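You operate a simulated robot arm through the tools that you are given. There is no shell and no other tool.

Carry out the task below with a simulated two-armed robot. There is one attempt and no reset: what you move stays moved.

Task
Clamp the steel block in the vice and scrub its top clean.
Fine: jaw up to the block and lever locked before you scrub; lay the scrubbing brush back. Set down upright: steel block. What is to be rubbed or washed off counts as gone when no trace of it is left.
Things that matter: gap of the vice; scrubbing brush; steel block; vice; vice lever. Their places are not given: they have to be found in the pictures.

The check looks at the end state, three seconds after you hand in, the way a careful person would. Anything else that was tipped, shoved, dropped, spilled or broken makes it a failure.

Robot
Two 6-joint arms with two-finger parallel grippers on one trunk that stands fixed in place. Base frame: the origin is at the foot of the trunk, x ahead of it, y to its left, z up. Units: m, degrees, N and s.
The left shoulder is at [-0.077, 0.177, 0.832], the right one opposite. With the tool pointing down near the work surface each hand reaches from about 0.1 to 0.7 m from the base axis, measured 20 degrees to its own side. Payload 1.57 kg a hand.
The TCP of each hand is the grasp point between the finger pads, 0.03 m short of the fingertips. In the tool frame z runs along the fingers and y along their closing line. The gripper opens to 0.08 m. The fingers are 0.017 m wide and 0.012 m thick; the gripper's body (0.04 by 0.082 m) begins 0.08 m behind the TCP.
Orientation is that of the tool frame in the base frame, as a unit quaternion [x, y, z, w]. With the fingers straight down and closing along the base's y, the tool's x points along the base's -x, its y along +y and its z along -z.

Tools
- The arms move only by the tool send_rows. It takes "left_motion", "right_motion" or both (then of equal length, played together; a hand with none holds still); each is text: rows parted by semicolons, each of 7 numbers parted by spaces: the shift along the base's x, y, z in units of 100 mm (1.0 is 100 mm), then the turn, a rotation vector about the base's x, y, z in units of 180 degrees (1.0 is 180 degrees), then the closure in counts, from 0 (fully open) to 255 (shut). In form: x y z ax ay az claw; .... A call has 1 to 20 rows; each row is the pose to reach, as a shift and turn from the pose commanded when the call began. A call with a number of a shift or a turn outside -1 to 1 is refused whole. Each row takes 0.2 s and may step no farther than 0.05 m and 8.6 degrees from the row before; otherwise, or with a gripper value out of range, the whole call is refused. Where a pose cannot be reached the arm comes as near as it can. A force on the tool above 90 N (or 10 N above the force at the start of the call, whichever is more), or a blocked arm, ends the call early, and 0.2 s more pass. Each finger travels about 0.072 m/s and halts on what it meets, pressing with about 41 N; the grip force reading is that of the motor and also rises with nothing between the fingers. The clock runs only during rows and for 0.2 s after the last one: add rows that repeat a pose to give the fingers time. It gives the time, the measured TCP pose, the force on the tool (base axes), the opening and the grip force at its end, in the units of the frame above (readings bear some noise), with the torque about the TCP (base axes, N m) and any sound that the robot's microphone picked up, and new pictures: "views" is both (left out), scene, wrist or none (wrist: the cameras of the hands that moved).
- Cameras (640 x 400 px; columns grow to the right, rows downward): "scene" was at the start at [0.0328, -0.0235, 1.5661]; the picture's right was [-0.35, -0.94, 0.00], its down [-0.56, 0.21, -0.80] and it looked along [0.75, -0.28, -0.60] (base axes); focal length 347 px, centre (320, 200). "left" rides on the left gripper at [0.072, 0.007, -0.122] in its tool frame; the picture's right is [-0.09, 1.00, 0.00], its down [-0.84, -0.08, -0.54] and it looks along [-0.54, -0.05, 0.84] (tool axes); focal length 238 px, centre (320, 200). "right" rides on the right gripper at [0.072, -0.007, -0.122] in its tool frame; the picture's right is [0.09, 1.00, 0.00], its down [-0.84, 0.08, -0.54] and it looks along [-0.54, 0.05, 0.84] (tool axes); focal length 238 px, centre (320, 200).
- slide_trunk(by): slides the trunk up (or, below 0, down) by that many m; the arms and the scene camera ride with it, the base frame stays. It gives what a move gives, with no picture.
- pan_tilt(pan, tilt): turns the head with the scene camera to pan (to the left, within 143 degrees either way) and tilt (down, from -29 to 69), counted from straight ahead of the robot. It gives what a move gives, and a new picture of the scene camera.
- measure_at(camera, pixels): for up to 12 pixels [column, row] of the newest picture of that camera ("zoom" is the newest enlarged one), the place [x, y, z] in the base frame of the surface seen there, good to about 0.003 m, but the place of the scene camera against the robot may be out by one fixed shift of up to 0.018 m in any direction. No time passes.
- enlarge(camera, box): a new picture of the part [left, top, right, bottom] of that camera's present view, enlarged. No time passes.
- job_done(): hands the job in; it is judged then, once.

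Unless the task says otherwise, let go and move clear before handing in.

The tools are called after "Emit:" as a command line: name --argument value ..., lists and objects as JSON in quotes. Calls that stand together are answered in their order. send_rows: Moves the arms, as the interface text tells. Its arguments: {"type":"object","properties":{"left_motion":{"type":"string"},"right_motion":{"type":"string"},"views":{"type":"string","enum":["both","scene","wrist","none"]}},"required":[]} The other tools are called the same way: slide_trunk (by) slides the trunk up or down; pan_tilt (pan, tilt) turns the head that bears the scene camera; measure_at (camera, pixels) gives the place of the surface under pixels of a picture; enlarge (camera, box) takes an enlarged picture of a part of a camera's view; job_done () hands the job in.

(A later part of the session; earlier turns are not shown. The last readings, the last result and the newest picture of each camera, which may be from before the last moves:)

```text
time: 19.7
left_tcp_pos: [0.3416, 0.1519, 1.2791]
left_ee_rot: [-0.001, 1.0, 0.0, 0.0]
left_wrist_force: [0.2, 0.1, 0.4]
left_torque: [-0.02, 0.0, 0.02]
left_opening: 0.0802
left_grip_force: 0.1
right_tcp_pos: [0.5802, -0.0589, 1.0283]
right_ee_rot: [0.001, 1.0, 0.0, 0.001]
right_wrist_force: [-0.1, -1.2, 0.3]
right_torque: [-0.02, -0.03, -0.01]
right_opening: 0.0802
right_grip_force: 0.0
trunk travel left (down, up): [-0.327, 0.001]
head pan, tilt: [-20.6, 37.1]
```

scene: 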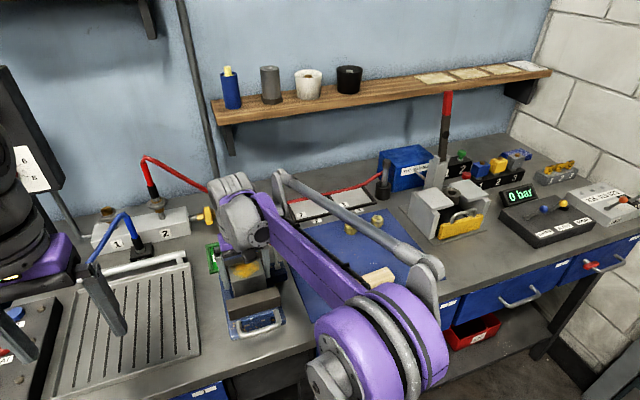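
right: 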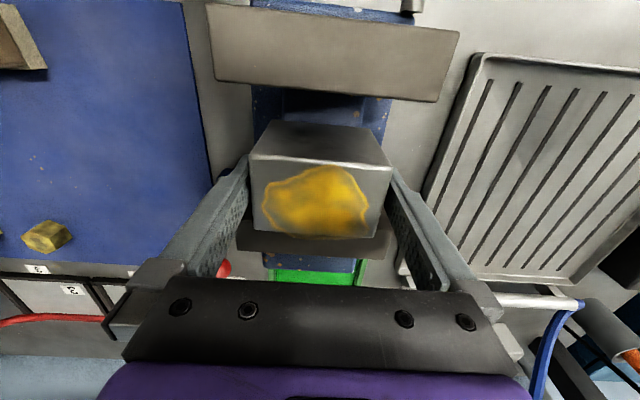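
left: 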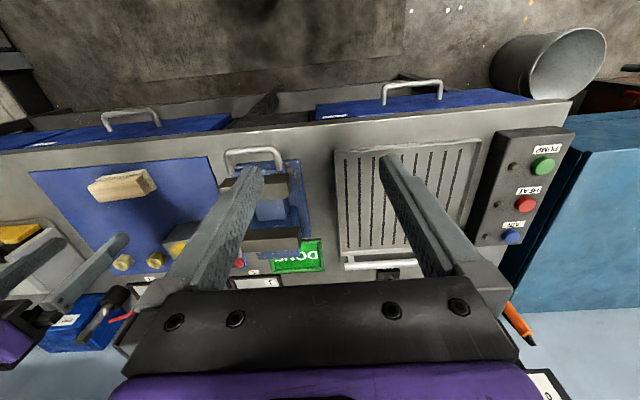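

Released cleanly; the block stands in the gap. I'll raise the right hand and clear it to the right, then bring the left hand toward the jaw handle.

Emit:
send_rows --right_motion "0 0 0.2 0 0 0 0; 0 0 0.5 0 0 0 0; 0 0 0.9 0 0 0 0; -0.1 -0.4 1 0 0 0 0; -0.2 -0.85 1 0 0 0 0; -0.2 -1 1 0 0 0 0; -0.2 -1 1 0 0 0 0" --views "none"

Emit:
send_rows --right_motion "0 -0.4 0 0 0 0 0; 0 -0.8 0 0 0 0 0; 0 -0.8 0 0 0 0 0; 0 -0.8 0 0 0 0 0; 0 -0.8 0 0 0 0 0; 0 -0.8 0 0 0 0 0" --left_motion "0 -0.4 -0.2 0 0 0 0; 0 -0.8 -0.5 0 0 0 0; 0 -1 -0.8 0 0 0 0; 0 -1 -1 0 0 0 0; 0 -1 -1 0 0 0 0; 0 -1 -1 0 0 0 0" --views "both"

```text
time: 21.3
left_tcp_pos: [0.3413, 0.1529, 1.2791]
left_ee_rot: [0.0, 1.0, 0.0, 0.0]
left_wrist_force: [0.6, 0.8, 0.1]
left_torque: [0.01, -0.01, 0.03]
left_opening: 0.0802
left_grip_force: 0.1
right_tcp_pos: [0.56, -0.161, 1.1279]
right_ee_rot: [0.001, 1.0, 0.0, 0.001]
right_wrist_force: [-0.7, 0.0, -0.1]
right_torque: [0.02, -0.04, -0.01]
right_opening: 0.0801
right_grip_force: 0.1
trunk travel left (down, up): [-0.327, 0.001]
head pan, tilt: [-20.6, 37.1]
```

```text
time: 22.7
left_tcp_pos: [0.3421, 0.0533, 1.1781]
left_ee_rot: [0.0, 1.0, -0.001, -0.001]
left_wrist_force: [0.3, -0.2, -0.1]
left_torque: [0.0, 0.01, 0.01]
left_opening: 0.0799
left_grip_force: 0.2
right_tcp_pos: [0.5607, -0.2375, 1.1279]
right_ee_rot: [0.001, 1.0, -0.001, 0.001]
right_wrist_force: [-0.1, -0.3, -0.5]
right_torque: [0.02, 0.0, 0.02]
right_opening: 0.0801
right_grip_force: 0.0
trunk travel left (down, up): [-0.327, 0.001]
head pan, tilt: [-20.6, 37.1]
```

scene: 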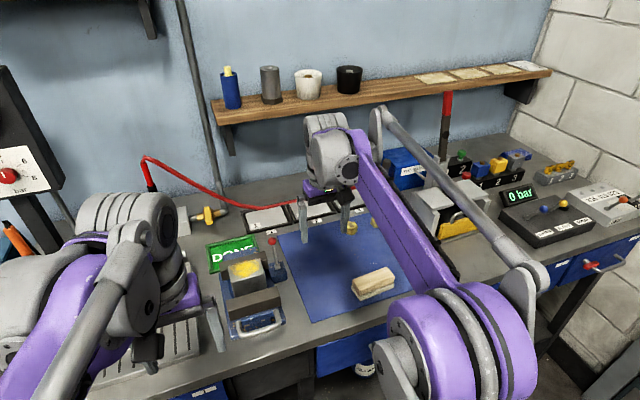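
right: 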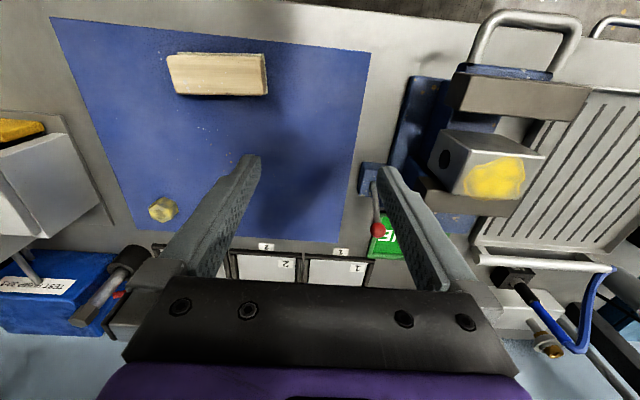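
left: 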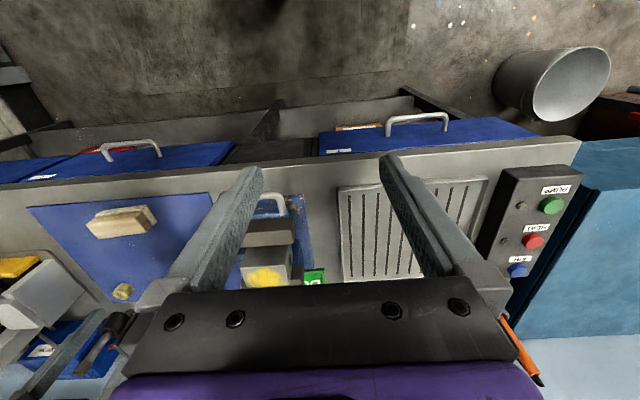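

The block stands in the gap. Left hand at (0.342,0.053,1.178): I'll close its fingers and bring it behind the U handle at y≈−0.06.

Emit:
send_rows --left_motion "0 -0.4 0 0 0 0 100; 0 -0.8 -0.1 0 0 0 200; 0 -1 -0.3 0 0 0 255; 0 -1 -0.3 0 0 0 255; 0 -1 -0.3 0 0 0 255" --views "wrist"

```text
time: 23.9
left_tcp_pos: [0.3433, -0.0469, 1.1504]
left_ee_rot: [0.0, 1.0, 0.0, 0.0]
left_wrist_force: [0.1, -0.1, 0.6]
left_torque: [0.0, -0.01, -0.04]
left_opening: 0.0004
left_grip_force: 21.6
right_tcp_pos: [0.5619, -0.238, 1.1285]
right_ee_rot: [0.0, 1.0, 0.0, 0.0]
right_wrist_force: [-0.5, 0.1, 0.0]
right_torque: [0.03, -0.01, 0.03]
right_opening: 0.0799
right_grip_force: 0.0
trunk travel left (down, up): [-0.327, 0.001]
head pan, tilt: [-20.6, 37.1]
```

left: 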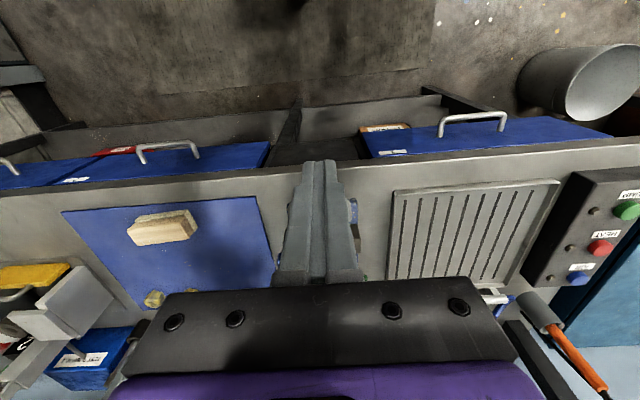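

The closed fingers hide the handle in the left view, so I'll measure it through the right camera where it shows at (525,30).

Emit:
enlarge --camera "right" --box '[430, 0, 610, 120]'

```text
3.33 times, centred on (520, 60) of right
```

zoom: 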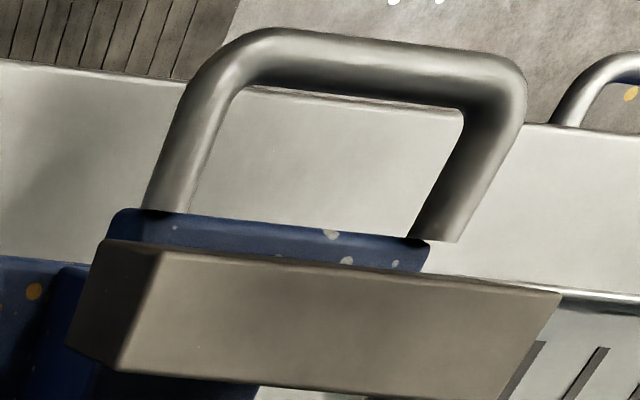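

Emit:
measure_at --camera "zoom" --pixels '[[360, 45], [360, 65], [360, 85], [360, 97], [280, 40], [280, 75], [470, 65], [470, 95], [165, 200], [440, 230], [290, 235], [200, 90]]'

Emit:
measure_at --camera "right" --pixels '[[480, 135], [500, 135], [545, 155], [465, 190], [520, 195], [515, 150], [535, 90], [540, 110], [500, 105], [470, 105], [430, 190], [470, 205]]'

```text
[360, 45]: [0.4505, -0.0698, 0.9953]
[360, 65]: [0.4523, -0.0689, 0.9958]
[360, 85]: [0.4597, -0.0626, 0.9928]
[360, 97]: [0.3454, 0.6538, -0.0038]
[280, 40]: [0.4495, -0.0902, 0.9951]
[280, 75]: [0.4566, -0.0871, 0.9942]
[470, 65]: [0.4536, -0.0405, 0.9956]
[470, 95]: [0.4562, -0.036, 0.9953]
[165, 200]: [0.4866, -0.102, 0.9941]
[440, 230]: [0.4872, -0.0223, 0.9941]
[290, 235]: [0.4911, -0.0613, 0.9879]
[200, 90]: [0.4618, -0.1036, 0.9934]
```

```text
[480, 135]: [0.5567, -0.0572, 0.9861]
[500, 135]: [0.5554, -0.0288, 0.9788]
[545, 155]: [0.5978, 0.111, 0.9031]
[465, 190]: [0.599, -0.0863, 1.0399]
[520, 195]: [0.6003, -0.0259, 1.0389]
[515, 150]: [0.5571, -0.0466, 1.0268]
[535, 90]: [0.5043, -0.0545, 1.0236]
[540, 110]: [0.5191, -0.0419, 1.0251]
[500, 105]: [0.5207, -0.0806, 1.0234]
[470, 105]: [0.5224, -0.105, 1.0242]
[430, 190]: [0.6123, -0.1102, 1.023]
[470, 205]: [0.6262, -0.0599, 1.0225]
```

The handle bar runs along y at x≈0.453 (near side ≈0.446), top z≈0.9955. I'll bring the closed left fingers down behind it at (0.40,−0.062,1.003).

Emit:
send_rows --left_motion "0.1 -0.1 -0.3 0 0 0 255; 0.2 -0.15 -0.6 0 0 0 255; 0.4 -0.15 -0.9 0 0 0 255; 0.5 -0.15 -1 0 0 0 255; 0.5 -0.15 -1 0 0 0 255" --views "none"

Emit:
send_rows --left_motion "0.05 0 -0.2 0 0 0 255; 0.1 0 -0.47 0 0 0 255; 0.1 0 -0.47 0 0 0 255" --views "both"

```text
time: 25.1
left_tcp_pos: [0.3932, -0.0614, 1.0488]
left_ee_rot: [0.0, 1.0, 0.001, 0.0]
left_wrist_force: [0.7, 0.2, 1.5]
left_torque: [-0.01, 0.01, -0.01]
left_opening: 0.0
left_grip_force: 21.6
right_tcp_pos: [0.5602, -0.2367, 1.1284]
right_ee_rot: [0.0, 1.0, 0.0, 0.001]
right_wrist_force: [0.8, 0.2, 0.9]
right_torque: [-0.02, 0.0, -0.04]
right_opening: 0.0802
right_grip_force: 0.0
trunk travel left (down, up): [-0.327, 0.001]
head pan, tilt: [-20.6, 37.1]
```

```text
time: 25.9
left_tcp_pos: [0.4042, -0.062, 1.0026]
left_ee_rot: [0.001, 1.0, 0.0, 0.0]
left_wrist_force: [0.2, 0.1, 0.2]
left_torque: [0.01, 0.0, 0.04]
left_opening: 0.0
left_grip_force: 21.4
right_tcp_pos: [0.5607, -0.2384, 1.1289]
right_ee_rot: [0.001, 1.0, -0.001, 0.0]
right_wrist_force: [1.1, 0.4, 0.7]
right_torque: [0.0, 0.01, -0.04]
right_opening: 0.0799
right_grip_force: 0.0
trunk travel left (down, up): [-0.327, 0.001]
head pan, tilt: [-20.6, 37.1]
```

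scene: 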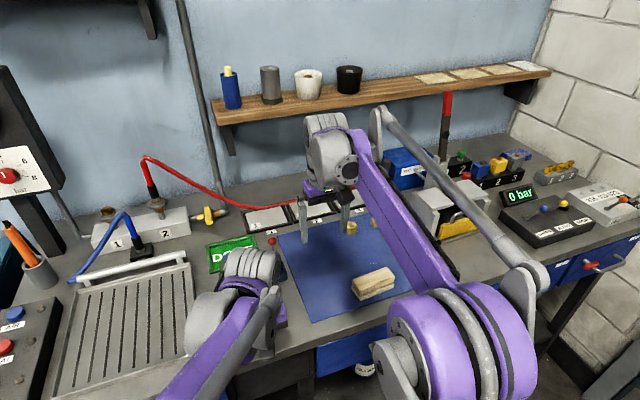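
left: 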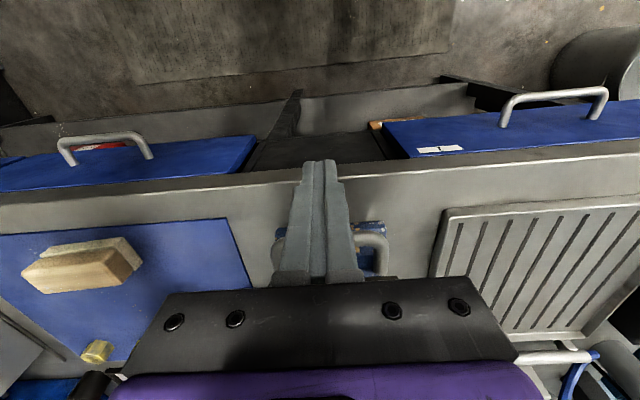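

The closed fingers are behind the bar (visible either side at (280,250) and (370,245)). I'll push forward in small steps and watch the force.

Emit:
send_rows --left_motion "0.15 0 0 0 0 0 255; 0.28 0 0 0 0 0 255; 0.33 0 0 0 0 0 255; 0.38 0 0 0 0 0 255; 0.43 0 0 0 0 0 255; 0.48 0 0 0 0 0 255; 0.48 0 0 0 0 0 255" --views "wrist"

Emit:
enlarge --camera "right" --box '[400, 0, 640, 220]'

```text
time: 27.5
left_tcp_pos: [0.4494, -0.0611, 1.0021]
left_ee_rot: [0.0, 1.0, 0.0, 0.0]
left_wrist_force: [1.3, -0.1, 0.1]
left_torque: [-0.01, -0.03, -0.01]
left_opening: 0.0001
left_grip_force: 21.4
right_tcp_pos: [0.5607, -0.2377, 1.1284]
right_ee_rot: [0.0, 1.0, 0.0, 0.001]
right_wrist_force: [-0.2, -0.3, -0.4]
right_torque: [0.01, 0.01, 0.03]
right_opening: 0.0803
right_grip_force: 0.0
trunk travel left (down, up): [-0.327, 0.001]
head pan, tilt: [-20.6, 37.1]
```

left: 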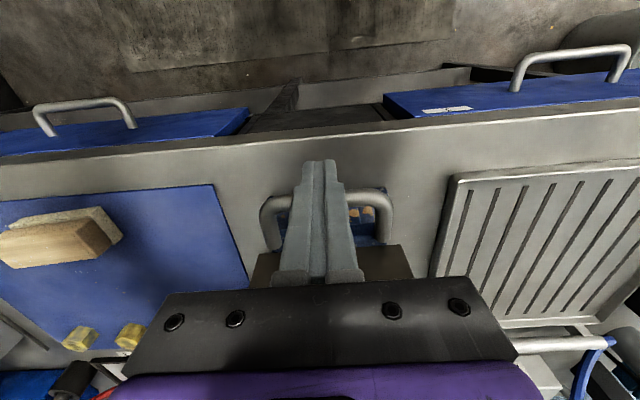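

```text
1.82 times, centred on (520, 110) of right
```

zoom: 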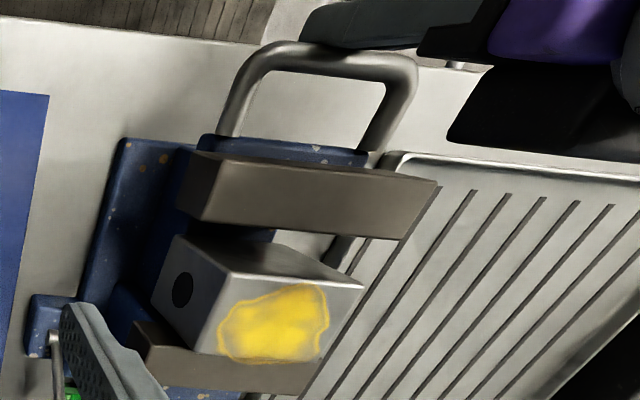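

The fingers are just reaching the bar (force 1.3 N). Continue pushing forward slowly.

Emit:
send_rows --left_motion "0.03 0 0 0 0 0 255; 0.06 0 0 0 0 0 255; 0.09 0 0 0 0 0 255; 0.12 0 0 0 0 0 255; 0.15 0 0 0 0 0 255; 0.15 0 0 0 0 0 255" --views "none"

Emit:
enlarge --camera "right" --box '[400, 0, 640, 220]'

```text
time: 28.9
left_tcp_pos: [0.4644, -0.063, 1.0027]
left_ee_rot: [0.0, 1.0, 0.0, -0.001]
left_wrist_force: [-0.9, -1.2, 0.7]
left_torque: [-0.03, 0.0, 0.04]
left_opening: 0.0002
left_grip_force: 21.1
right_tcp_pos: [0.5618, -0.2378, 1.1292]
right_ee_rot: [0.0, 1.0, 0.0, 0.001]
right_wrist_force: [-0.2, 0.2, -1.0]
right_torque: [0.01, 0.05, 0.0]
right_opening: 0.08
right_grip_force: 0.1
trunk travel left (down, up): [-0.327, 0.001]
head pan, tilt: [-20.6, 37.1]
```

```text
1.82 times, centred on (520, 110) of right
```

zoom: 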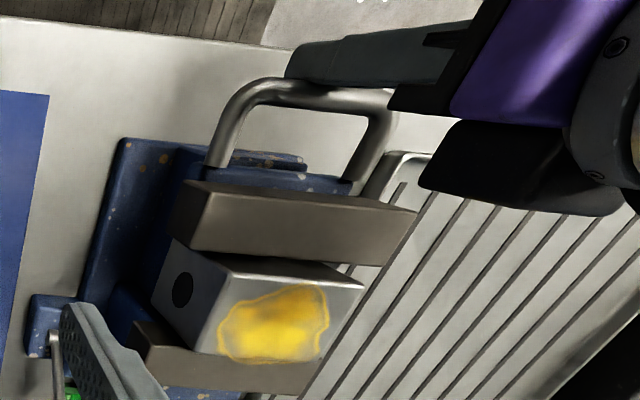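

The jaw slides easily and is nearing the block. I'll keep pushing in 2 mm steps.

Emit:
send_rows --left_motion "0.02 0 0 0 0 0 255; 0.04 0 0 0 0 0 255; 0.06 0 0 0 0 0 255; 0.08 0 0 0 0 0 255; 0.1 0 0 0 0 0 255; 0.1 0 0 0 0 0 255" --views "none"

Emit:
enlarge --camera "right" --box '[400, 0, 640, 220]'

```text
time: 30.3
left_tcp_pos: [0.4729, -0.0616, 1.004]
left_ee_rot: [0.0, 1.0, 0.0, -0.001]
left_wrist_force: [-15.4, 3.9, -5.2]
left_torque: [0.06, 0.25, 0.07]
left_opening: 0.0
left_grip_force: 21.8
right_tcp_pos: [0.5596, -0.2363, 1.1294]
right_ee_rot: [0.001, 1.0, 0.0, 0.0]
right_wrist_force: [0.5, 0.0, 0.6]
right_torque: [0.01, -0.01, 0.03]
right_opening: 0.08
right_grip_force: 0.1
trunk travel left (down, up): [-0.327, 0.001]
head pan, tilt: [-20.6, 37.1]
```

```text
1.82 times, centred on (520, 110) of right
```

zoom: 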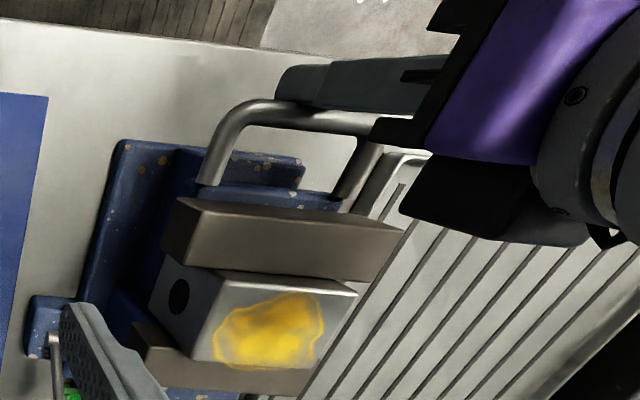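

Force rose to −15 N, the jaw has met the block and shifted it toward the far jaw. A couple more 1 mm steps to make sure it is firmly against both jaws.

Emit:
send_rows --left_motion "0.01 0 0 0 0 0 255; 0.02 0 0 0 0 0 255; 0.02 0 0 0 0 0 255" --views "none"

```text
time: 31.1
left_tcp_pos: [0.4724, -0.0623, 1.0035]
left_ee_rot: [0.0, 1.0, 0.001, 0.0]
left_wrist_force: [-33.7, 0.0, -13.6]
left_torque: [-0.07, 0.52, 0.02]
left_opening: 0.0
left_grip_force: 21.4
right_tcp_pos: [0.5579, -0.2382, 1.1288]
right_ee_rot: [0.0, 1.0, 0.0, 0.002]
right_wrist_force: [-0.8, 0.0, -0.4]
right_torque: [0.05, 0.01, 0.02]
right_opening: 0.0802
right_grip_force: 0.0
trunk travel left (down, up): [-0.327, 0.001]
head pan, tilt: [-20.6, 37.1]
```

34 N with no more travel: the block is clamped between both jaws. I'll check it visually and look at the lever before using the right hand.

Emit:
enlarge --camera "right" --box '[360, 60, 600, 240]'

Emit:
measure_at --camera "zoom" --pixels '[[210, 180], [390, 180], [300, 205], [230, 200], [310, 250], [250, 140], [300, 160], [220, 300], [200, 215], [60, 290], [40, 300], [240, 320]]'

```text
2.22 times, centred on (480, 150) of right
```

zoom: 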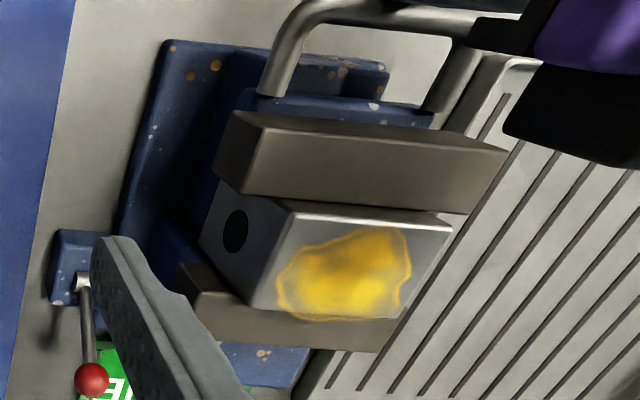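

```text
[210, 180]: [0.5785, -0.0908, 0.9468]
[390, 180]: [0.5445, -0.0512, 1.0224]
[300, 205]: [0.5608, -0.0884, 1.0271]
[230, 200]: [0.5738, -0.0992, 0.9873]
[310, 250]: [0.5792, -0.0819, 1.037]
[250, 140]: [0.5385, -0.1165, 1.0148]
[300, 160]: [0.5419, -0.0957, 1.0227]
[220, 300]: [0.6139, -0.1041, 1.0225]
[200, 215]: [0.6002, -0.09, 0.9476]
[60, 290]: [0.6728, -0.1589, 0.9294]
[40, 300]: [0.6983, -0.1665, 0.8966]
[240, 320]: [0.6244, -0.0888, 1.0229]
```

The jaw is against the block at both faces (near jaw inner face ≈0.559, far ≈0.610). Keeping the left hand pushing, I'll bring the right hand near the lever with a 20° forward tilt to gain reach.

Emit:
send_rows --right_motion "0.1 0.3 0 0 -0.03 0 60; 0.2 0.6 0 0 -0.06 0 100; 0.4 0.9 -0.1 0 -0.09 0 100; 0.5 0.95 -0.2 0 -0.111 0 100; 0.5 0.95 -0.2 0 -0.111 0 100" --views "both"

```text
time: 32.3
left_tcp_pos: [0.4735, -0.0621, 1.0048]
left_ee_rot: [0.001, 1.0, 0.001, -0.001]
left_wrist_force: [-35.0, -4.1, -11.3]
left_torque: [-0.21, 0.52, 0.05]
left_opening: 0.0
left_grip_force: 21.2
right_tcp_pos: [0.6073, -0.145, 1.1106]
right_ee_rot: [0.0, 0.984, -0.001, 0.176]
right_wrist_force: [-1.3, -0.2, 0.3]
right_torque: [0.0, 0.04, 0.02]
right_opening: 0.0485
right_grip_force: 0.2
trunk travel left (down, up): [-0.327, 0.001]
head pan, tilt: [-20.6, 37.1]
```

scene: 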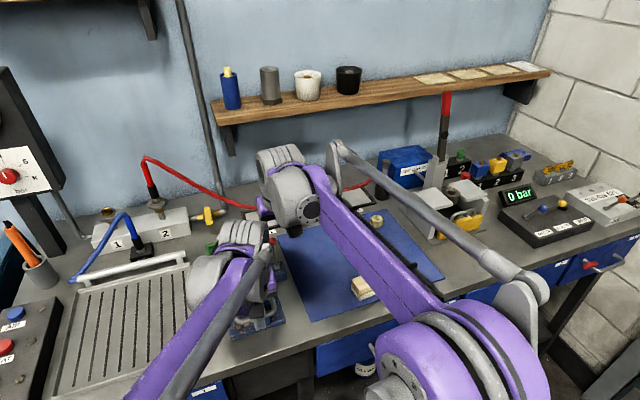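
right: 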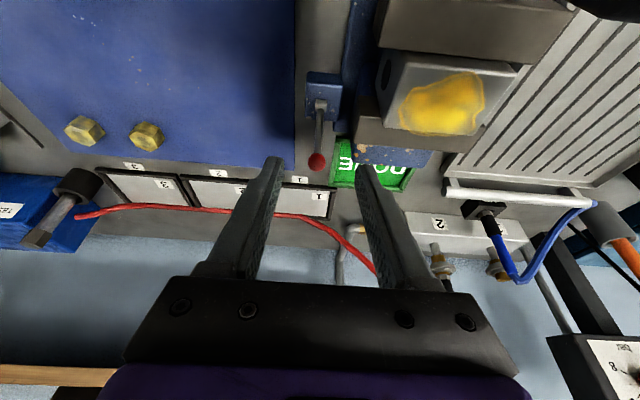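

The lever knob shows at (317,160), nicely between the fingers. I'll zoom and measure the knob and pivot.

Emit:
enlarge --camera "right" --box '[280, 60, 400, 190]'

```text
3.08 times, centred on (340, 125) of right
```

zoom: 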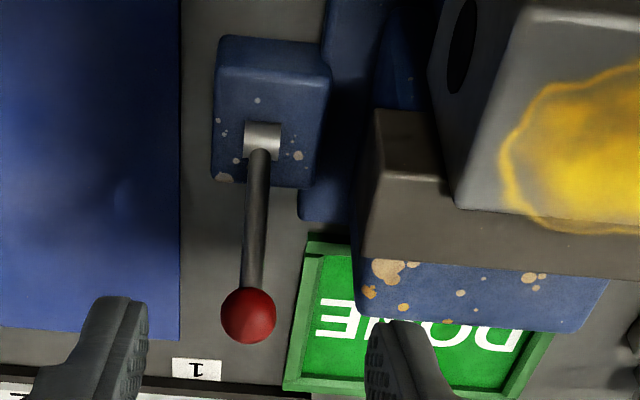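

Emit:
measure_at --camera "zoom" --pixels '[[248, 312], [232, 315], [264, 315], [248, 298], [248, 335], [262, 138], [262, 125], [262, 155], [258, 200], [253, 250], [270, 75], [375, 150]]'

Emit:
measure_at --camera "zoom" --pixels '[[365, 270], [380, 320], [450, 320], [370, 240], [320, 120], [225, 170], [320, 180], [248, 312], [248, 305], [380, 110]]'

```text
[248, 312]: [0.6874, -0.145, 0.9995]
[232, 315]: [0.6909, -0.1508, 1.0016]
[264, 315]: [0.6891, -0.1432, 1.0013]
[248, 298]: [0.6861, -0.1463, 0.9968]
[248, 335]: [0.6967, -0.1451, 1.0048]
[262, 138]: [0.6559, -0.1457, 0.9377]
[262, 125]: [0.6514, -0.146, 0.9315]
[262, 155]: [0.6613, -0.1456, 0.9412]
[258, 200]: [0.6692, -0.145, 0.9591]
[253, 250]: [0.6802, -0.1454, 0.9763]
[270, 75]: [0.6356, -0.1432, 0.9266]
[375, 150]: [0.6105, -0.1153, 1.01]
```

```text
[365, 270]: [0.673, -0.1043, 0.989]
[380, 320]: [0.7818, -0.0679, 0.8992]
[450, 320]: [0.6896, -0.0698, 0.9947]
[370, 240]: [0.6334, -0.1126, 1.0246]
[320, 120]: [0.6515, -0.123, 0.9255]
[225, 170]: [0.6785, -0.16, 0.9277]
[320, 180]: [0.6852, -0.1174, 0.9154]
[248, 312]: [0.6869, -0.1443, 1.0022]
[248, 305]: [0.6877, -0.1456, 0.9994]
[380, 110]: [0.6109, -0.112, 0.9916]
```

Knob centre is about (0.6945,−0.1445,0.9925), radius ≈0.011; pivot about (0.657,−0.145,0.930). I'll go to a pre-grasp 60 mm back along the tool axis.

Emit:
send_rows --right_motion "0.3 0 -0.25 0 0 0 127; 0.6 0 -0.5 0 0 0 127; 0.66 0 -0.6 0 0 0 127; 0.66 0 -0.6 0 0 0 127" --views "both"

```text
time: 33.3
left_tcp_pos: [0.4731, -0.0619, 1.0055]
left_ee_rot: [0.001, 1.0, 0.001, 0.0]
left_wrist_force: [-32.7, -4.6, 1.1]
left_torque: [-0.02, 0.4, 0.0]
left_opening: 0.0001
left_grip_force: 20.8
right_tcp_pos: [0.6738, -0.1456, 1.0499]
right_ee_rot: [0.0, 0.984, 0.0, 0.176]
right_wrist_force: [-0.2, 0.2, -1.0]
right_torque: [0.0, 0.01, 0.0]
right_opening: 0.0402
right_grip_force: 0.1
trunk travel left (down, up): [-0.327, 0.001]
head pan, tilt: [-20.6, 37.1]
```

scene: 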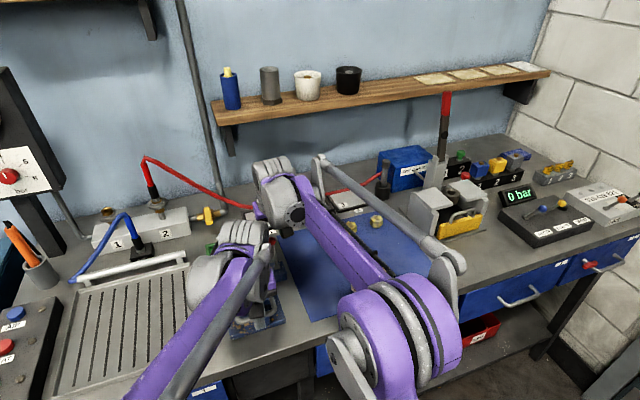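
right: 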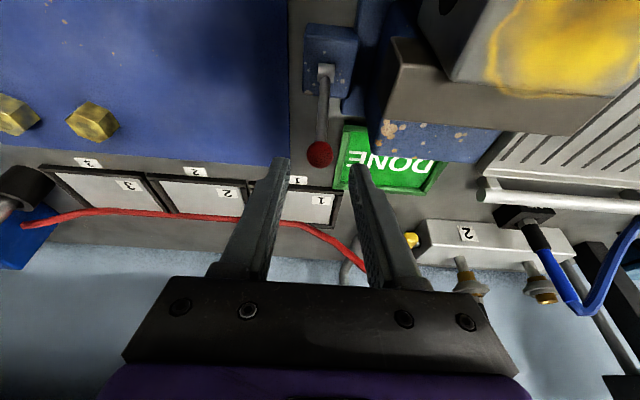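

The knob at (320,153) is centred between the fingertips. I'll advance along the tool axis onto the knob.

Emit:
send_rows --right_motion "0.07 0 -0.2 0 0 0 127; 0.14 0 -0.38 0 0 0 127; 0.2 0 -0.56 0 0 0 127; 0.2 0 -0.56 0 0 0 127" --views "wrist"

```text
time: 34.3
left_tcp_pos: [0.4721, -0.0627, 1.0051]
left_ee_rot: [0.0, 1.0, 0.001, 0.0]
left_wrist_force: [-31.1, -3.9, 7.4]
left_torque: [0.18, 0.31, 0.02]
left_opening: 0.0
left_grip_force: 21.6
right_tcp_pos: [0.6938, -0.1458, 0.9939]
right_ee_rot: [0.0, 0.984, 0.0, 0.177]
right_wrist_force: [0.0, 0.5, -0.7]
right_torque: [-0.02, -0.03, -0.02]
right_opening: 0.0402
right_grip_force: 0.1
trunk travel left (down, up): [-0.327, 0.001]
head pan, tilt: [-20.6, 37.1]
```

right: 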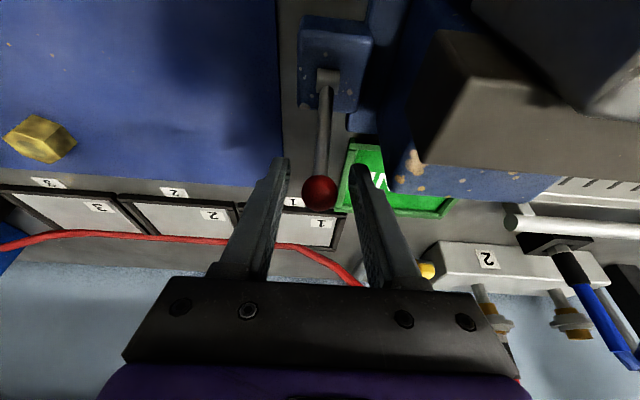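

The knob at (320,193) coincides with the grasp point's projection, so I'll close on it.

Emit:
send_rows --right_motion "0 0 0 0 0 0 180; 0 0 0 0 0 0 255; 0 0 0 0 0 0 255; 0 0 0 0 0 0 255" --views "wrist"

```text
time: 35.3
left_tcp_pos: [0.4724, -0.0619, 1.0046]
left_ee_rot: [0.001, 1.0, 0.001, -0.001]
left_wrist_force: [-29.5, -2.3, 12.4]
left_torque: [-0.03, 0.28, 0.01]
left_opening: 0.0003
left_grip_force: 21.9
right_tcp_pos: [0.6948, -0.1447, 0.9932]
right_ee_rot: [0.001, 0.984, 0.0, 0.177]
right_wrist_force: [0.8, -1.9, -2.0]
right_torque: [0.0, -0.11, 0.03]
right_opening: 0.0216
right_grip_force: 34.9
trunk travel left (down, up): [-0.327, 0.001]
head pan, tilt: [-20.6, 37.1]
```

right: 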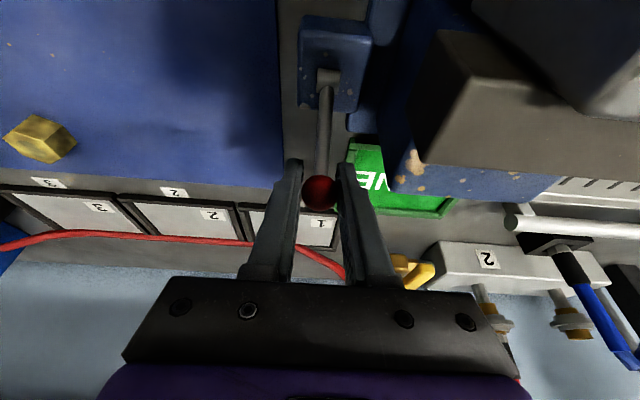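

The knob is gripped (opening 0.0216). I'll swing it a first 10° along the arc toward the robot and read the force.

Emit:
send_rows --right_motion "-0.04 0 0.021 0 0 0 255; -0.08 0 0.041 0 0 0 255; -0.124 0 0.059 0 0.01 0 255; -0.124 0 0.059 0 0.01 0 255" --views "wrist"

```text
time: 36.3
left_tcp_pos: [0.4737, -0.0613, 1.0051]
left_ee_rot: [0.001, 1.0, 0.001, -0.001]
left_wrist_force: [-38.3, -5.2, 11.7]
left_torque: [0.29, 0.36, -0.01]
left_opening: 0.0
left_grip_force: 21.7
right_tcp_pos: [0.6826, -0.1459, 1.0004]
right_ee_rot: [0.0, 0.987, 0.001, 0.16]
right_wrist_force: [14.5, 3.4, -3.9]
right_torque: [0.04, -0.88, 0.02]
right_opening: 0.0213
right_grip_force: 35.1
trunk travel left (down, up): [-0.327, 0.001]
head pan, tilt: [-20.6, 37.1]
```

right: 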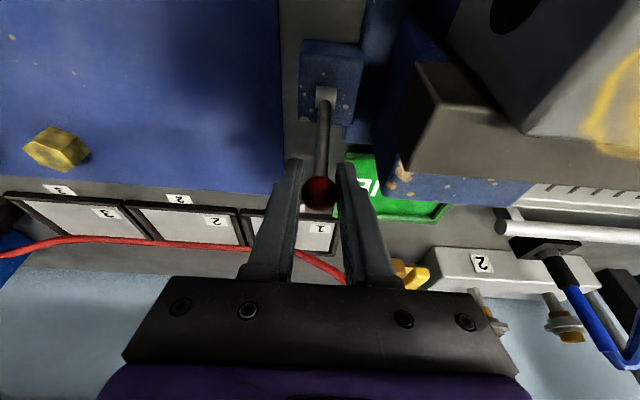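

The lever follows with 14.5 N of resistance. I'll continue the arc up to about vertical and on, untilting the hand gradually.

Emit:
send_rows --right_motion "-0.06 0 0.018 0 0.005 0 255; -0.123 0 0.033 0 0.01 0 255; -0.187 0 0.041 0 0.02 0 255; -0.251 0 0.044 0 0.03 0 255; -0.251 0 0.044 0 0.03 0 255" --views "wrist"

```text
time: 37.5
left_tcp_pos: [0.4719, -0.0615, 1.0032]
left_ee_rot: [0.0, 1.0, 0.0, -0.001]
left_wrist_force: [-36.6, -7.5, 1.4]
left_torque: [0.26, 0.42, -0.05]
left_opening: 0.0
left_grip_force: 21.3
right_tcp_pos: [0.6572, -0.146, 1.0037]
right_ee_rot: [0.0, 0.993, 0.0, 0.115]
right_wrist_force: [13.4, 6.0, 5.3]
right_torque: [0.01, -0.94, 0.07]
right_opening: 0.0215
right_grip_force: 34.2
trunk travel left (down, up): [-0.327, 0.001]
head pan, tilt: [-20.6, 37.1]
```

right: 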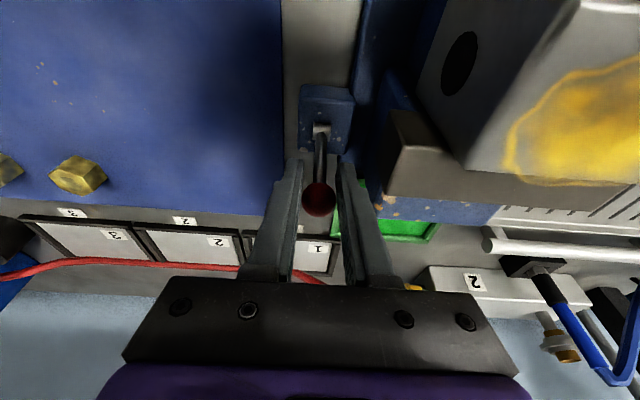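

The lever is about vertical, still moving smoothly at ~13 N. Continue past vertical to −30°.

Emit:
send_rows --right_motion "-0.064 0 -0.003 0 0.01 0 255; -0.128 0 -0.011 0 0.02 0 255; -0.19 0 -0.025 0 0.03 0 255; -0.251 0 -0.044 0 0.04 0 255; -0.251 0 -0.044 0 0.04 0 255" --views "wrist"

```text
time: 38.7
left_tcp_pos: [0.4729, -0.0637, 1.005]
left_ee_rot: [0.0, 1.0, 0.002, 0.0]
left_wrist_force: [-32.8, -3.4, -1.5]
left_torque: [-0.16, 0.46, -0.01]
left_opening: 0.0001
left_grip_force: 21.0
right_tcp_pos: [0.6297, -0.1464, 1.0009]
right_ee_rot: [0.0, 0.999, 0.0, 0.051]
right_wrist_force: [-0.9, 0.3, 0.4]
right_torque: [-0.01, -0.01, -0.01]
right_opening: 0.0
right_grip_force: 21.1
trunk travel left (down, up): [-0.327, 0.001]
head pan, tilt: [-20.6, 37.1]
```

right: 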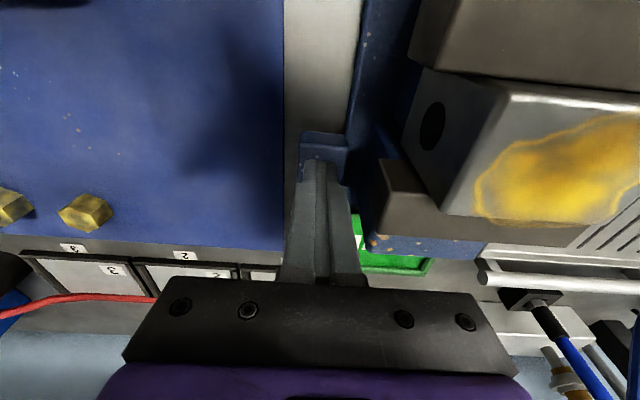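

The knob slipped out and the fingers shut. I'll raise the hand straight up to see where the lever ended.

Emit:
send_rows --right_motion "0 0 0.3 0 0 0 255; 0 0 0.6 0 0 0 200; -0.1 0 0.9 0 0 0 100; -0.1 0 0.9 0 0 0 100" --views "both"

```text
time: 39.7
left_tcp_pos: [0.4721, -0.0622, 1.004]
left_ee_rot: [0.0, 1.0, 0.001, -0.001]
left_wrist_force: [-33.3, -3.3, -6.3]
left_torque: [-0.13, 0.46, 0.01]
left_opening: 0.0001
left_grip_force: 21.2
right_tcp_pos: [0.6206, -0.1447, 1.0912]
right_ee_rot: [0.001, 0.999, 0.0, 0.05]
right_wrist_force: [-0.2, -0.3, 0.3]
right_torque: [-0.02, -0.02, 0.02]
right_opening: 0.0487
right_grip_force: 0.0
trunk travel left (down, up): [-0.327, 0.001]
head pan, tilt: [-20.6, 37.1]
```

scene: 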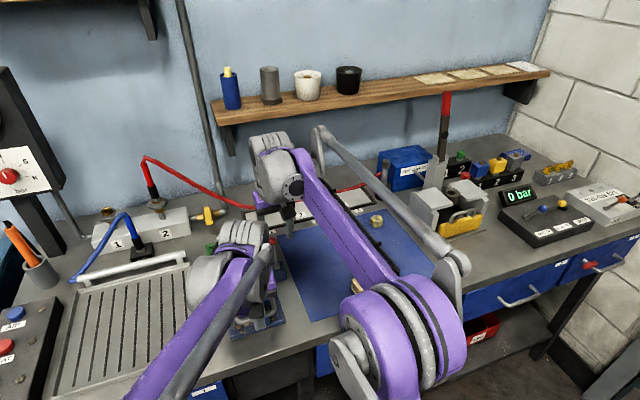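
right: 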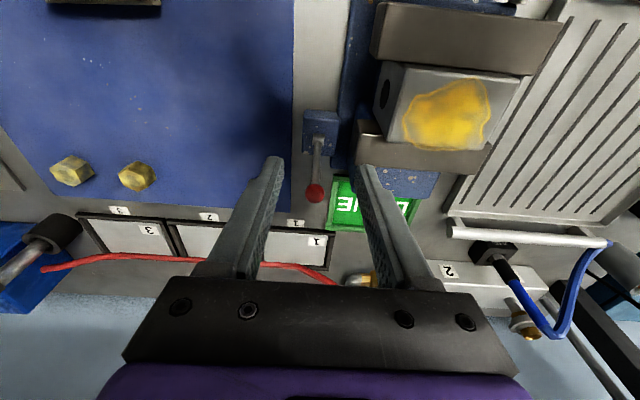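

The lever seems to be leaning away again, with the knob at (315,192). I'll measure its angle.

Emit:
enlarge --camera "right" --box '[280, 90, 370, 220]'

Emit:
measure_at --camera "right" --pixels '[[315, 190], [315, 194], [314, 187], [317, 165], [318, 155], [319, 145], [320, 140]]'

```text
3.08 times, centred on (325, 155) of right
```

zoom: 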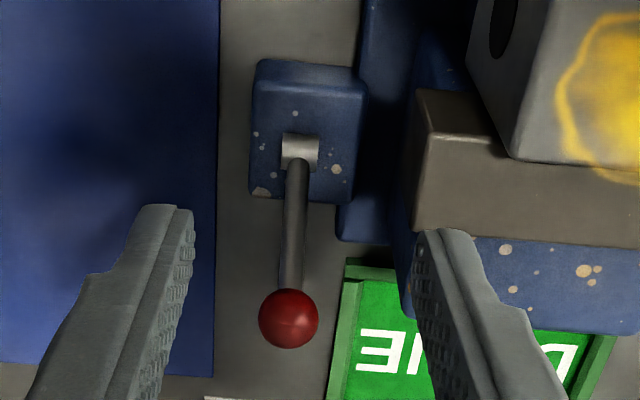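

```text
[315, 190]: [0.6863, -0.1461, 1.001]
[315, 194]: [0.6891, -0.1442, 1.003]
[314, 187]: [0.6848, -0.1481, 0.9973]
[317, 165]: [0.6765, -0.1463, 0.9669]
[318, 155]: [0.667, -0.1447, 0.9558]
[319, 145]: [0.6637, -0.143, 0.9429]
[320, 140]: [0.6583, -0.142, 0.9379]
```

The lever sprang back to its rest at +30° (knob 0.686,−0.146,1.001), so it is spring-held and my pad grip slipped past vertical. I'll instead hook it positively: closed fingers passed over the knob and lowered behind it, tilted 20° forward for reach.

Emit:
send_rows --right_motion "0.15 0 -0.05 0 -0.04 0 255; 0.4 0 -0.2 0 -0.079 0 255; 0.7 0 -0.35 0 -0.079 0 255; 0.85 0 -0.43 0 -0.079 0 255; 0.85 0 -0.43 0 -0.079 0 255" --views "both"

```text
time: 40.9
left_tcp_pos: [0.4724, -0.0622, 1.0038]
left_ee_rot: [0.001, 1.0, 0.001, -0.001]
left_wrist_force: [-34.2, -2.0, -7.9]
left_torque: [-0.08, 0.51, 0.05]
left_opening: 0.0
left_grip_force: 21.1
right_tcp_pos: [0.7048, -0.1464, 1.0483]
right_ee_rot: [0.0, 0.985, 0.001, 0.175]
right_wrist_force: [-0.6, 0.8, 0.5]
right_torque: [0.02, 0.01, 0.02]
right_opening: 0.0002
right_grip_force: 21.3
trunk travel left (down, up): [-0.327, 0.001]
head pan, tilt: [-20.6, 37.1]
```

scene: 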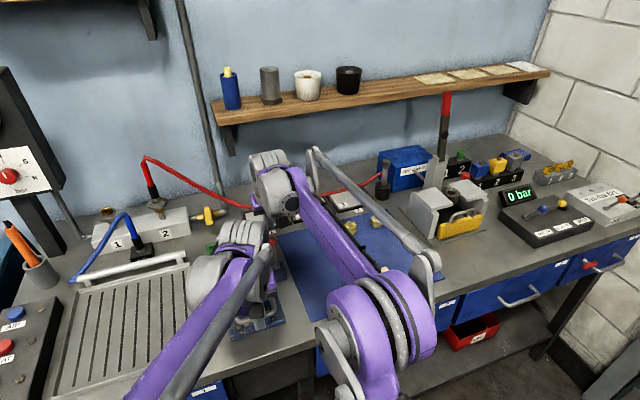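
right: 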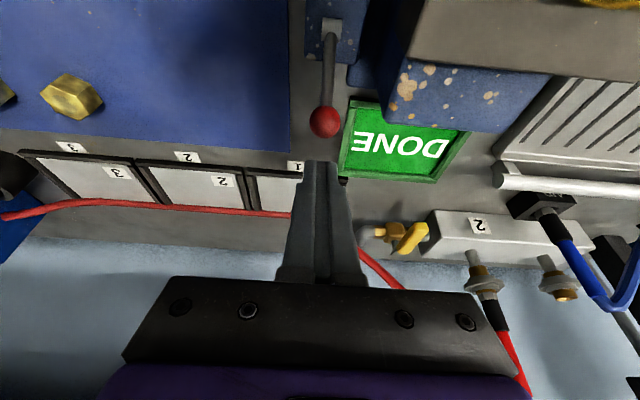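

The fingertips (321,160) are past and above the knob (324,121). I'll move 13 mm farther out, then lower behind the knob.

Emit:
send_rows --right_motion "0.1 0.02 0 0 0 0 255; 0.15 0.02 -0.1 0 0 0 255; 0.15 0.02 -0.25 0 0 0 255; 0.14 0.02 -0.42 0 0 0 255; 0.14 0.02 -0.42 0 0 0 255" --views "wrist"

```text
time: 42.1
left_tcp_pos: [0.4736, -0.0615, 1.0032]
left_ee_rot: [0.0, 1.0, 0.001, -0.001]
left_wrist_force: [-34.5, -2.5, -8.3]
left_torque: [-0.07, 0.5, 0.01]
left_opening: 0.0003
left_grip_force: 20.7
right_tcp_pos: [0.72, -0.1429, 1.0048]
right_ee_rot: [0.0, 0.985, 0.0, 0.174]
right_wrist_force: [0.0, 0.1, -0.3]
right_torque: [0.0, 0.02, 0.0]
right_opening: 0.0
right_grip_force: 21.7
trunk travel left (down, up): [-0.327, 0.001]
head pan, tilt: [-20.6, 37.1]
```

right: 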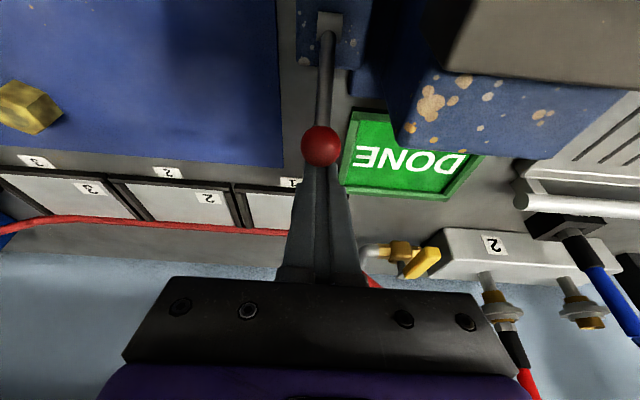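

The knob (320,146) now covers the fingertips, so the closed fingers are behind it. I'll pull along the arc to vertical and check.

Emit:
send_rows --right_motion "-0.08 0 -0.01 0 0 0 255; -0.146 0 0.024 0 0 0 255; -0.206 0 0.049 0 0 0 255; -0.267 0 0.068 0 0 0 255; -0.329 0 0.082 0 0 0 255; -0.393 0 0.09 0 0 0 255; -0.457 0 0.093 0 0 0 255; -0.457 0 0.093 0 0 0 255" --views "wrist"

```text
time: 43.9
left_tcp_pos: [0.472, -0.0619, 1.0046]
left_ee_rot: [-0.001, 1.0, 0.001, 0.0]
left_wrist_force: [-33.5, -3.6, -8.0]
left_torque: [-0.09, 0.48, 0.02]
left_opening: 0.0
left_grip_force: 20.8
right_tcp_pos: [0.675, -0.1442, 1.0152]
right_ee_rot: [0.0, 0.985, -0.001, 0.175]
right_wrist_force: [-0.3, -0.4, -0.8]
right_torque: [0.01, -0.02, 0.01]
right_opening: 0.0002
right_grip_force: 20.6
trunk travel left (down, up): [-0.327, 0.001]
head pan, tilt: [-20.6, 37.1]
```

right: 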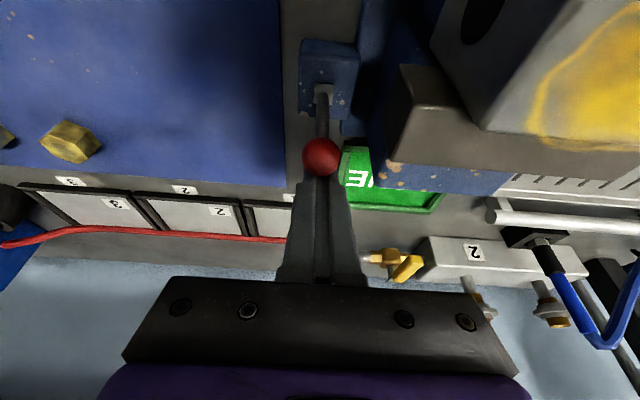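

Force is near zero with the lever near vertical, so it rests there against the finger or by friction. Continue the arc to −30° with gradual untilting.

Emit:
measure_at --camera "right" --pixels '[[321, 155], [321, 150], [321, 165], [323, 125], [323, 115], [323, 95]]'

Emit:
send_rows --right_motion "-0.064 0 -0.003 0 0.01 0 255; -0.128 0 -0.011 0 0.02 0 255; -0.19 0 -0.025 0 0.03 0 255; -0.251 0 -0.044 0 0.04 0 255; -0.251 0 -0.044 0 0.04 0 255" --views "wrist"

```text
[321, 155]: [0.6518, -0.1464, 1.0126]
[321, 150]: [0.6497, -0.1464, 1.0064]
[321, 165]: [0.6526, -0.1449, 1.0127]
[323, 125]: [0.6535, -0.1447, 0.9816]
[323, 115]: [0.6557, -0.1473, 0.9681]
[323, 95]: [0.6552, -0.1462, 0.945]
```

```text
time: 45.1
left_tcp_pos: [0.4721, -0.062, 1.0044]
left_ee_rot: [0.0, 1.0, 0.001, -0.001]
left_wrist_force: [-33.0, -3.1, -6.2]
left_torque: [-0.01, 0.49, 0.02]
left_opening: 0.0
left_grip_force: 21.0
right_tcp_pos: [0.6486, -0.1432, 1.0112]
right_ee_rot: [0.0, 0.994, 0.0, 0.112]
right_wrist_force: [0.0, -0.2, -0.5]
right_torque: [-0.02, -0.01, -0.01]
right_opening: 0.0001
right_grip_force: 21.1
trunk travel left (down, up): [-0.327, 0.001]
head pan, tilt: [-20.6, 37.1]
```

right: 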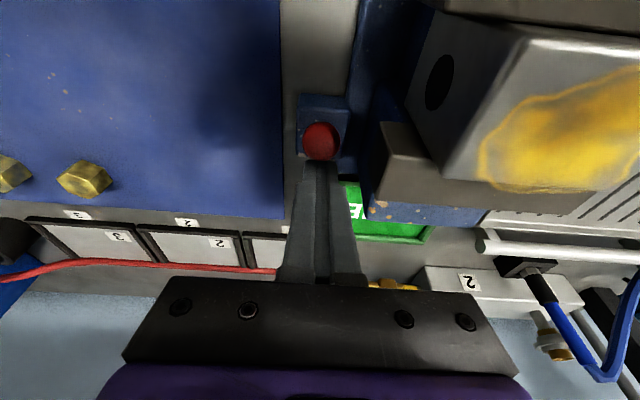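

The lever now leans toward the robot (knob at (320,140)), still with no resistance. I'll continue further until a stop is felt.

Emit:
send_rows --right_motion "-0.058 0 -0.025 0 0.005 0 255; -0.117 0 -0.054 0 0.01 0 255; -0.17 0 -0.09 0 0.01 0 255; -0.221 0 -0.128 0 0.01 0 255; -0.221 0 -0.128 0 0.01 0 255" --views "wrist"

```text
time: 46.0
left_tcp_pos: [0.4726, -0.0617, 1.0029]
left_ee_rot: [0.0, 1.0, 0.001, -0.006]
left_wrist_force: [-3.3, -0.4, 1.1]
left_torque: [0.04, 0.04, -0.03]
left_opening: 0.0
left_grip_force: 21.6
right_tcp_pos: [0.6444, -0.1436, 1.0052]
right_ee_rot: [0.001, 0.994, 0.0, 0.111]
right_wrist_force: [15.6, 0.2, 21.0]
right_torque: [0.02, -0.45, 0.02]
right_opening: 0.0002
right_grip_force: 21.1
trunk travel left (down, up): [-0.327, 0.001]
head pan, tilt: [-20.6, 37.1]
stopped in row 4 (right hand): the force on the tool passed its limit at 99 N (the readings are from after the stop); the commanded pose is now the measured one
```

right: 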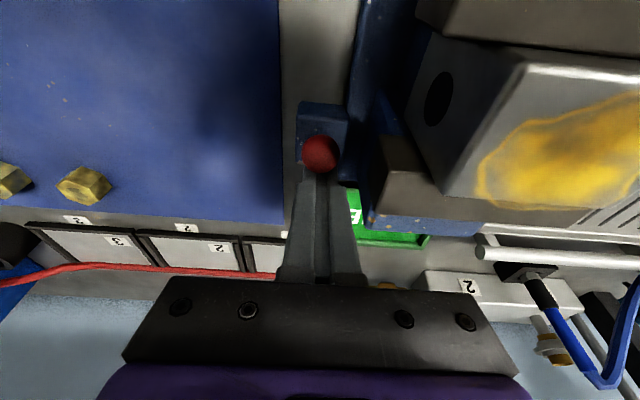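

The lever hit a hard stop (99 N), so it is at its end of travel. I'll back the finger off and check that the lever stays there.

Emit:
send_rows --right_motion "0.08 0 0.05 0 0 0 255; 0.15 0 0.15 0 0 0 255; 0.2 0 0.4 0 0 0 255; 0.1 0 0.8 0 0 0 255; 0 0 1 0 0 0 200; 0 0 1 0 0 0 100; 0 0 1 0 0 0 100" --views "both"

```text
time: 47.5
left_tcp_pos: [0.4731, -0.0627, 1.0028]
left_ee_rot: [0.001, 1.0, 0.001, -0.006]
left_wrist_force: [-4.0, -0.6, 2.0]
left_torque: [-0.02, 0.05, 0.04]
left_opening: 0.0
left_grip_force: 21.0
right_tcp_pos: [0.6428, -0.143, 1.1044]
right_ee_rot: [0.001, 0.994, 0.0, 0.108]
right_wrist_force: [-0.2, 0.4, 0.0]
right_torque: [-0.04, -0.03, 0.0]
right_opening: 0.0485
right_grip_force: 0.1
trunk travel left (down, up): [-0.327, 0.001]
head pan, tilt: [-20.6, 37.1]
```

scene: 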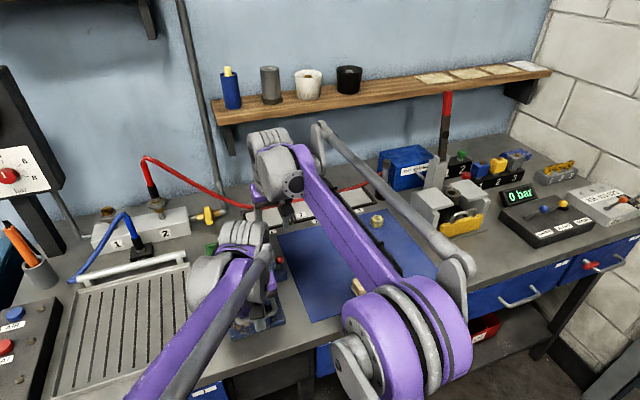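
right: 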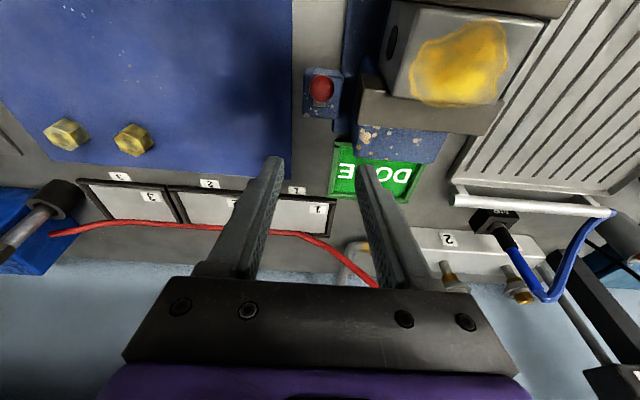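

Emit:
enlarge --camera "right" --box '[280, 40, 400, 150]'

Emit:
measure_at --camera "right" --pixels '[[322, 88], [318, 88], [326, 88], [322, 80], [322, 96]]'

Emit:
enlarge --camera "scene" --box '[200, 210, 310, 350]'

```text
3.64 times, centred on (340, 95) of right
```

zoom: 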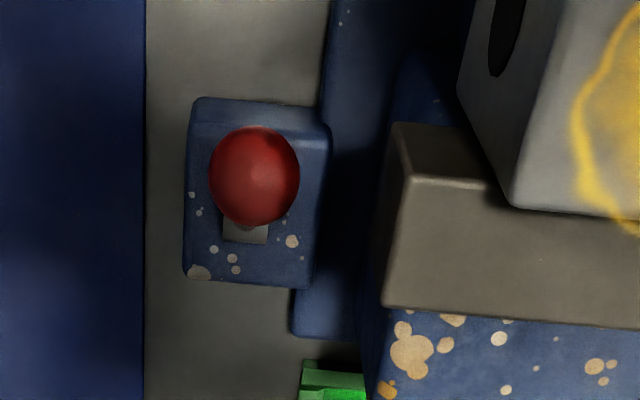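

```text
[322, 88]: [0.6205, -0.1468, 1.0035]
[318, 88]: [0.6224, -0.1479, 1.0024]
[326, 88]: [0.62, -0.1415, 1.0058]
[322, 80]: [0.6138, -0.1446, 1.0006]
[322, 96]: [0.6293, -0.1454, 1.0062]
```

```text
2.86 times, centred on (255, 280) of scene
```

zoom: 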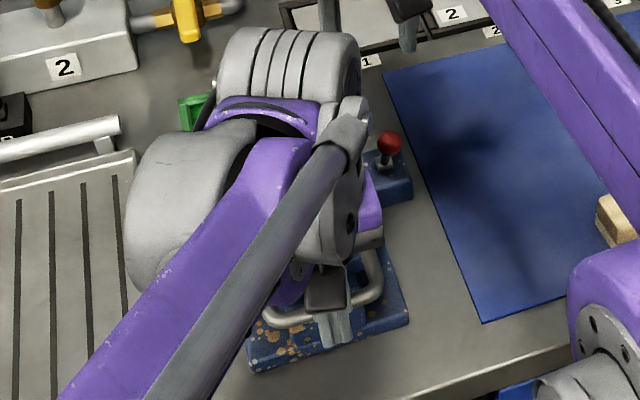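

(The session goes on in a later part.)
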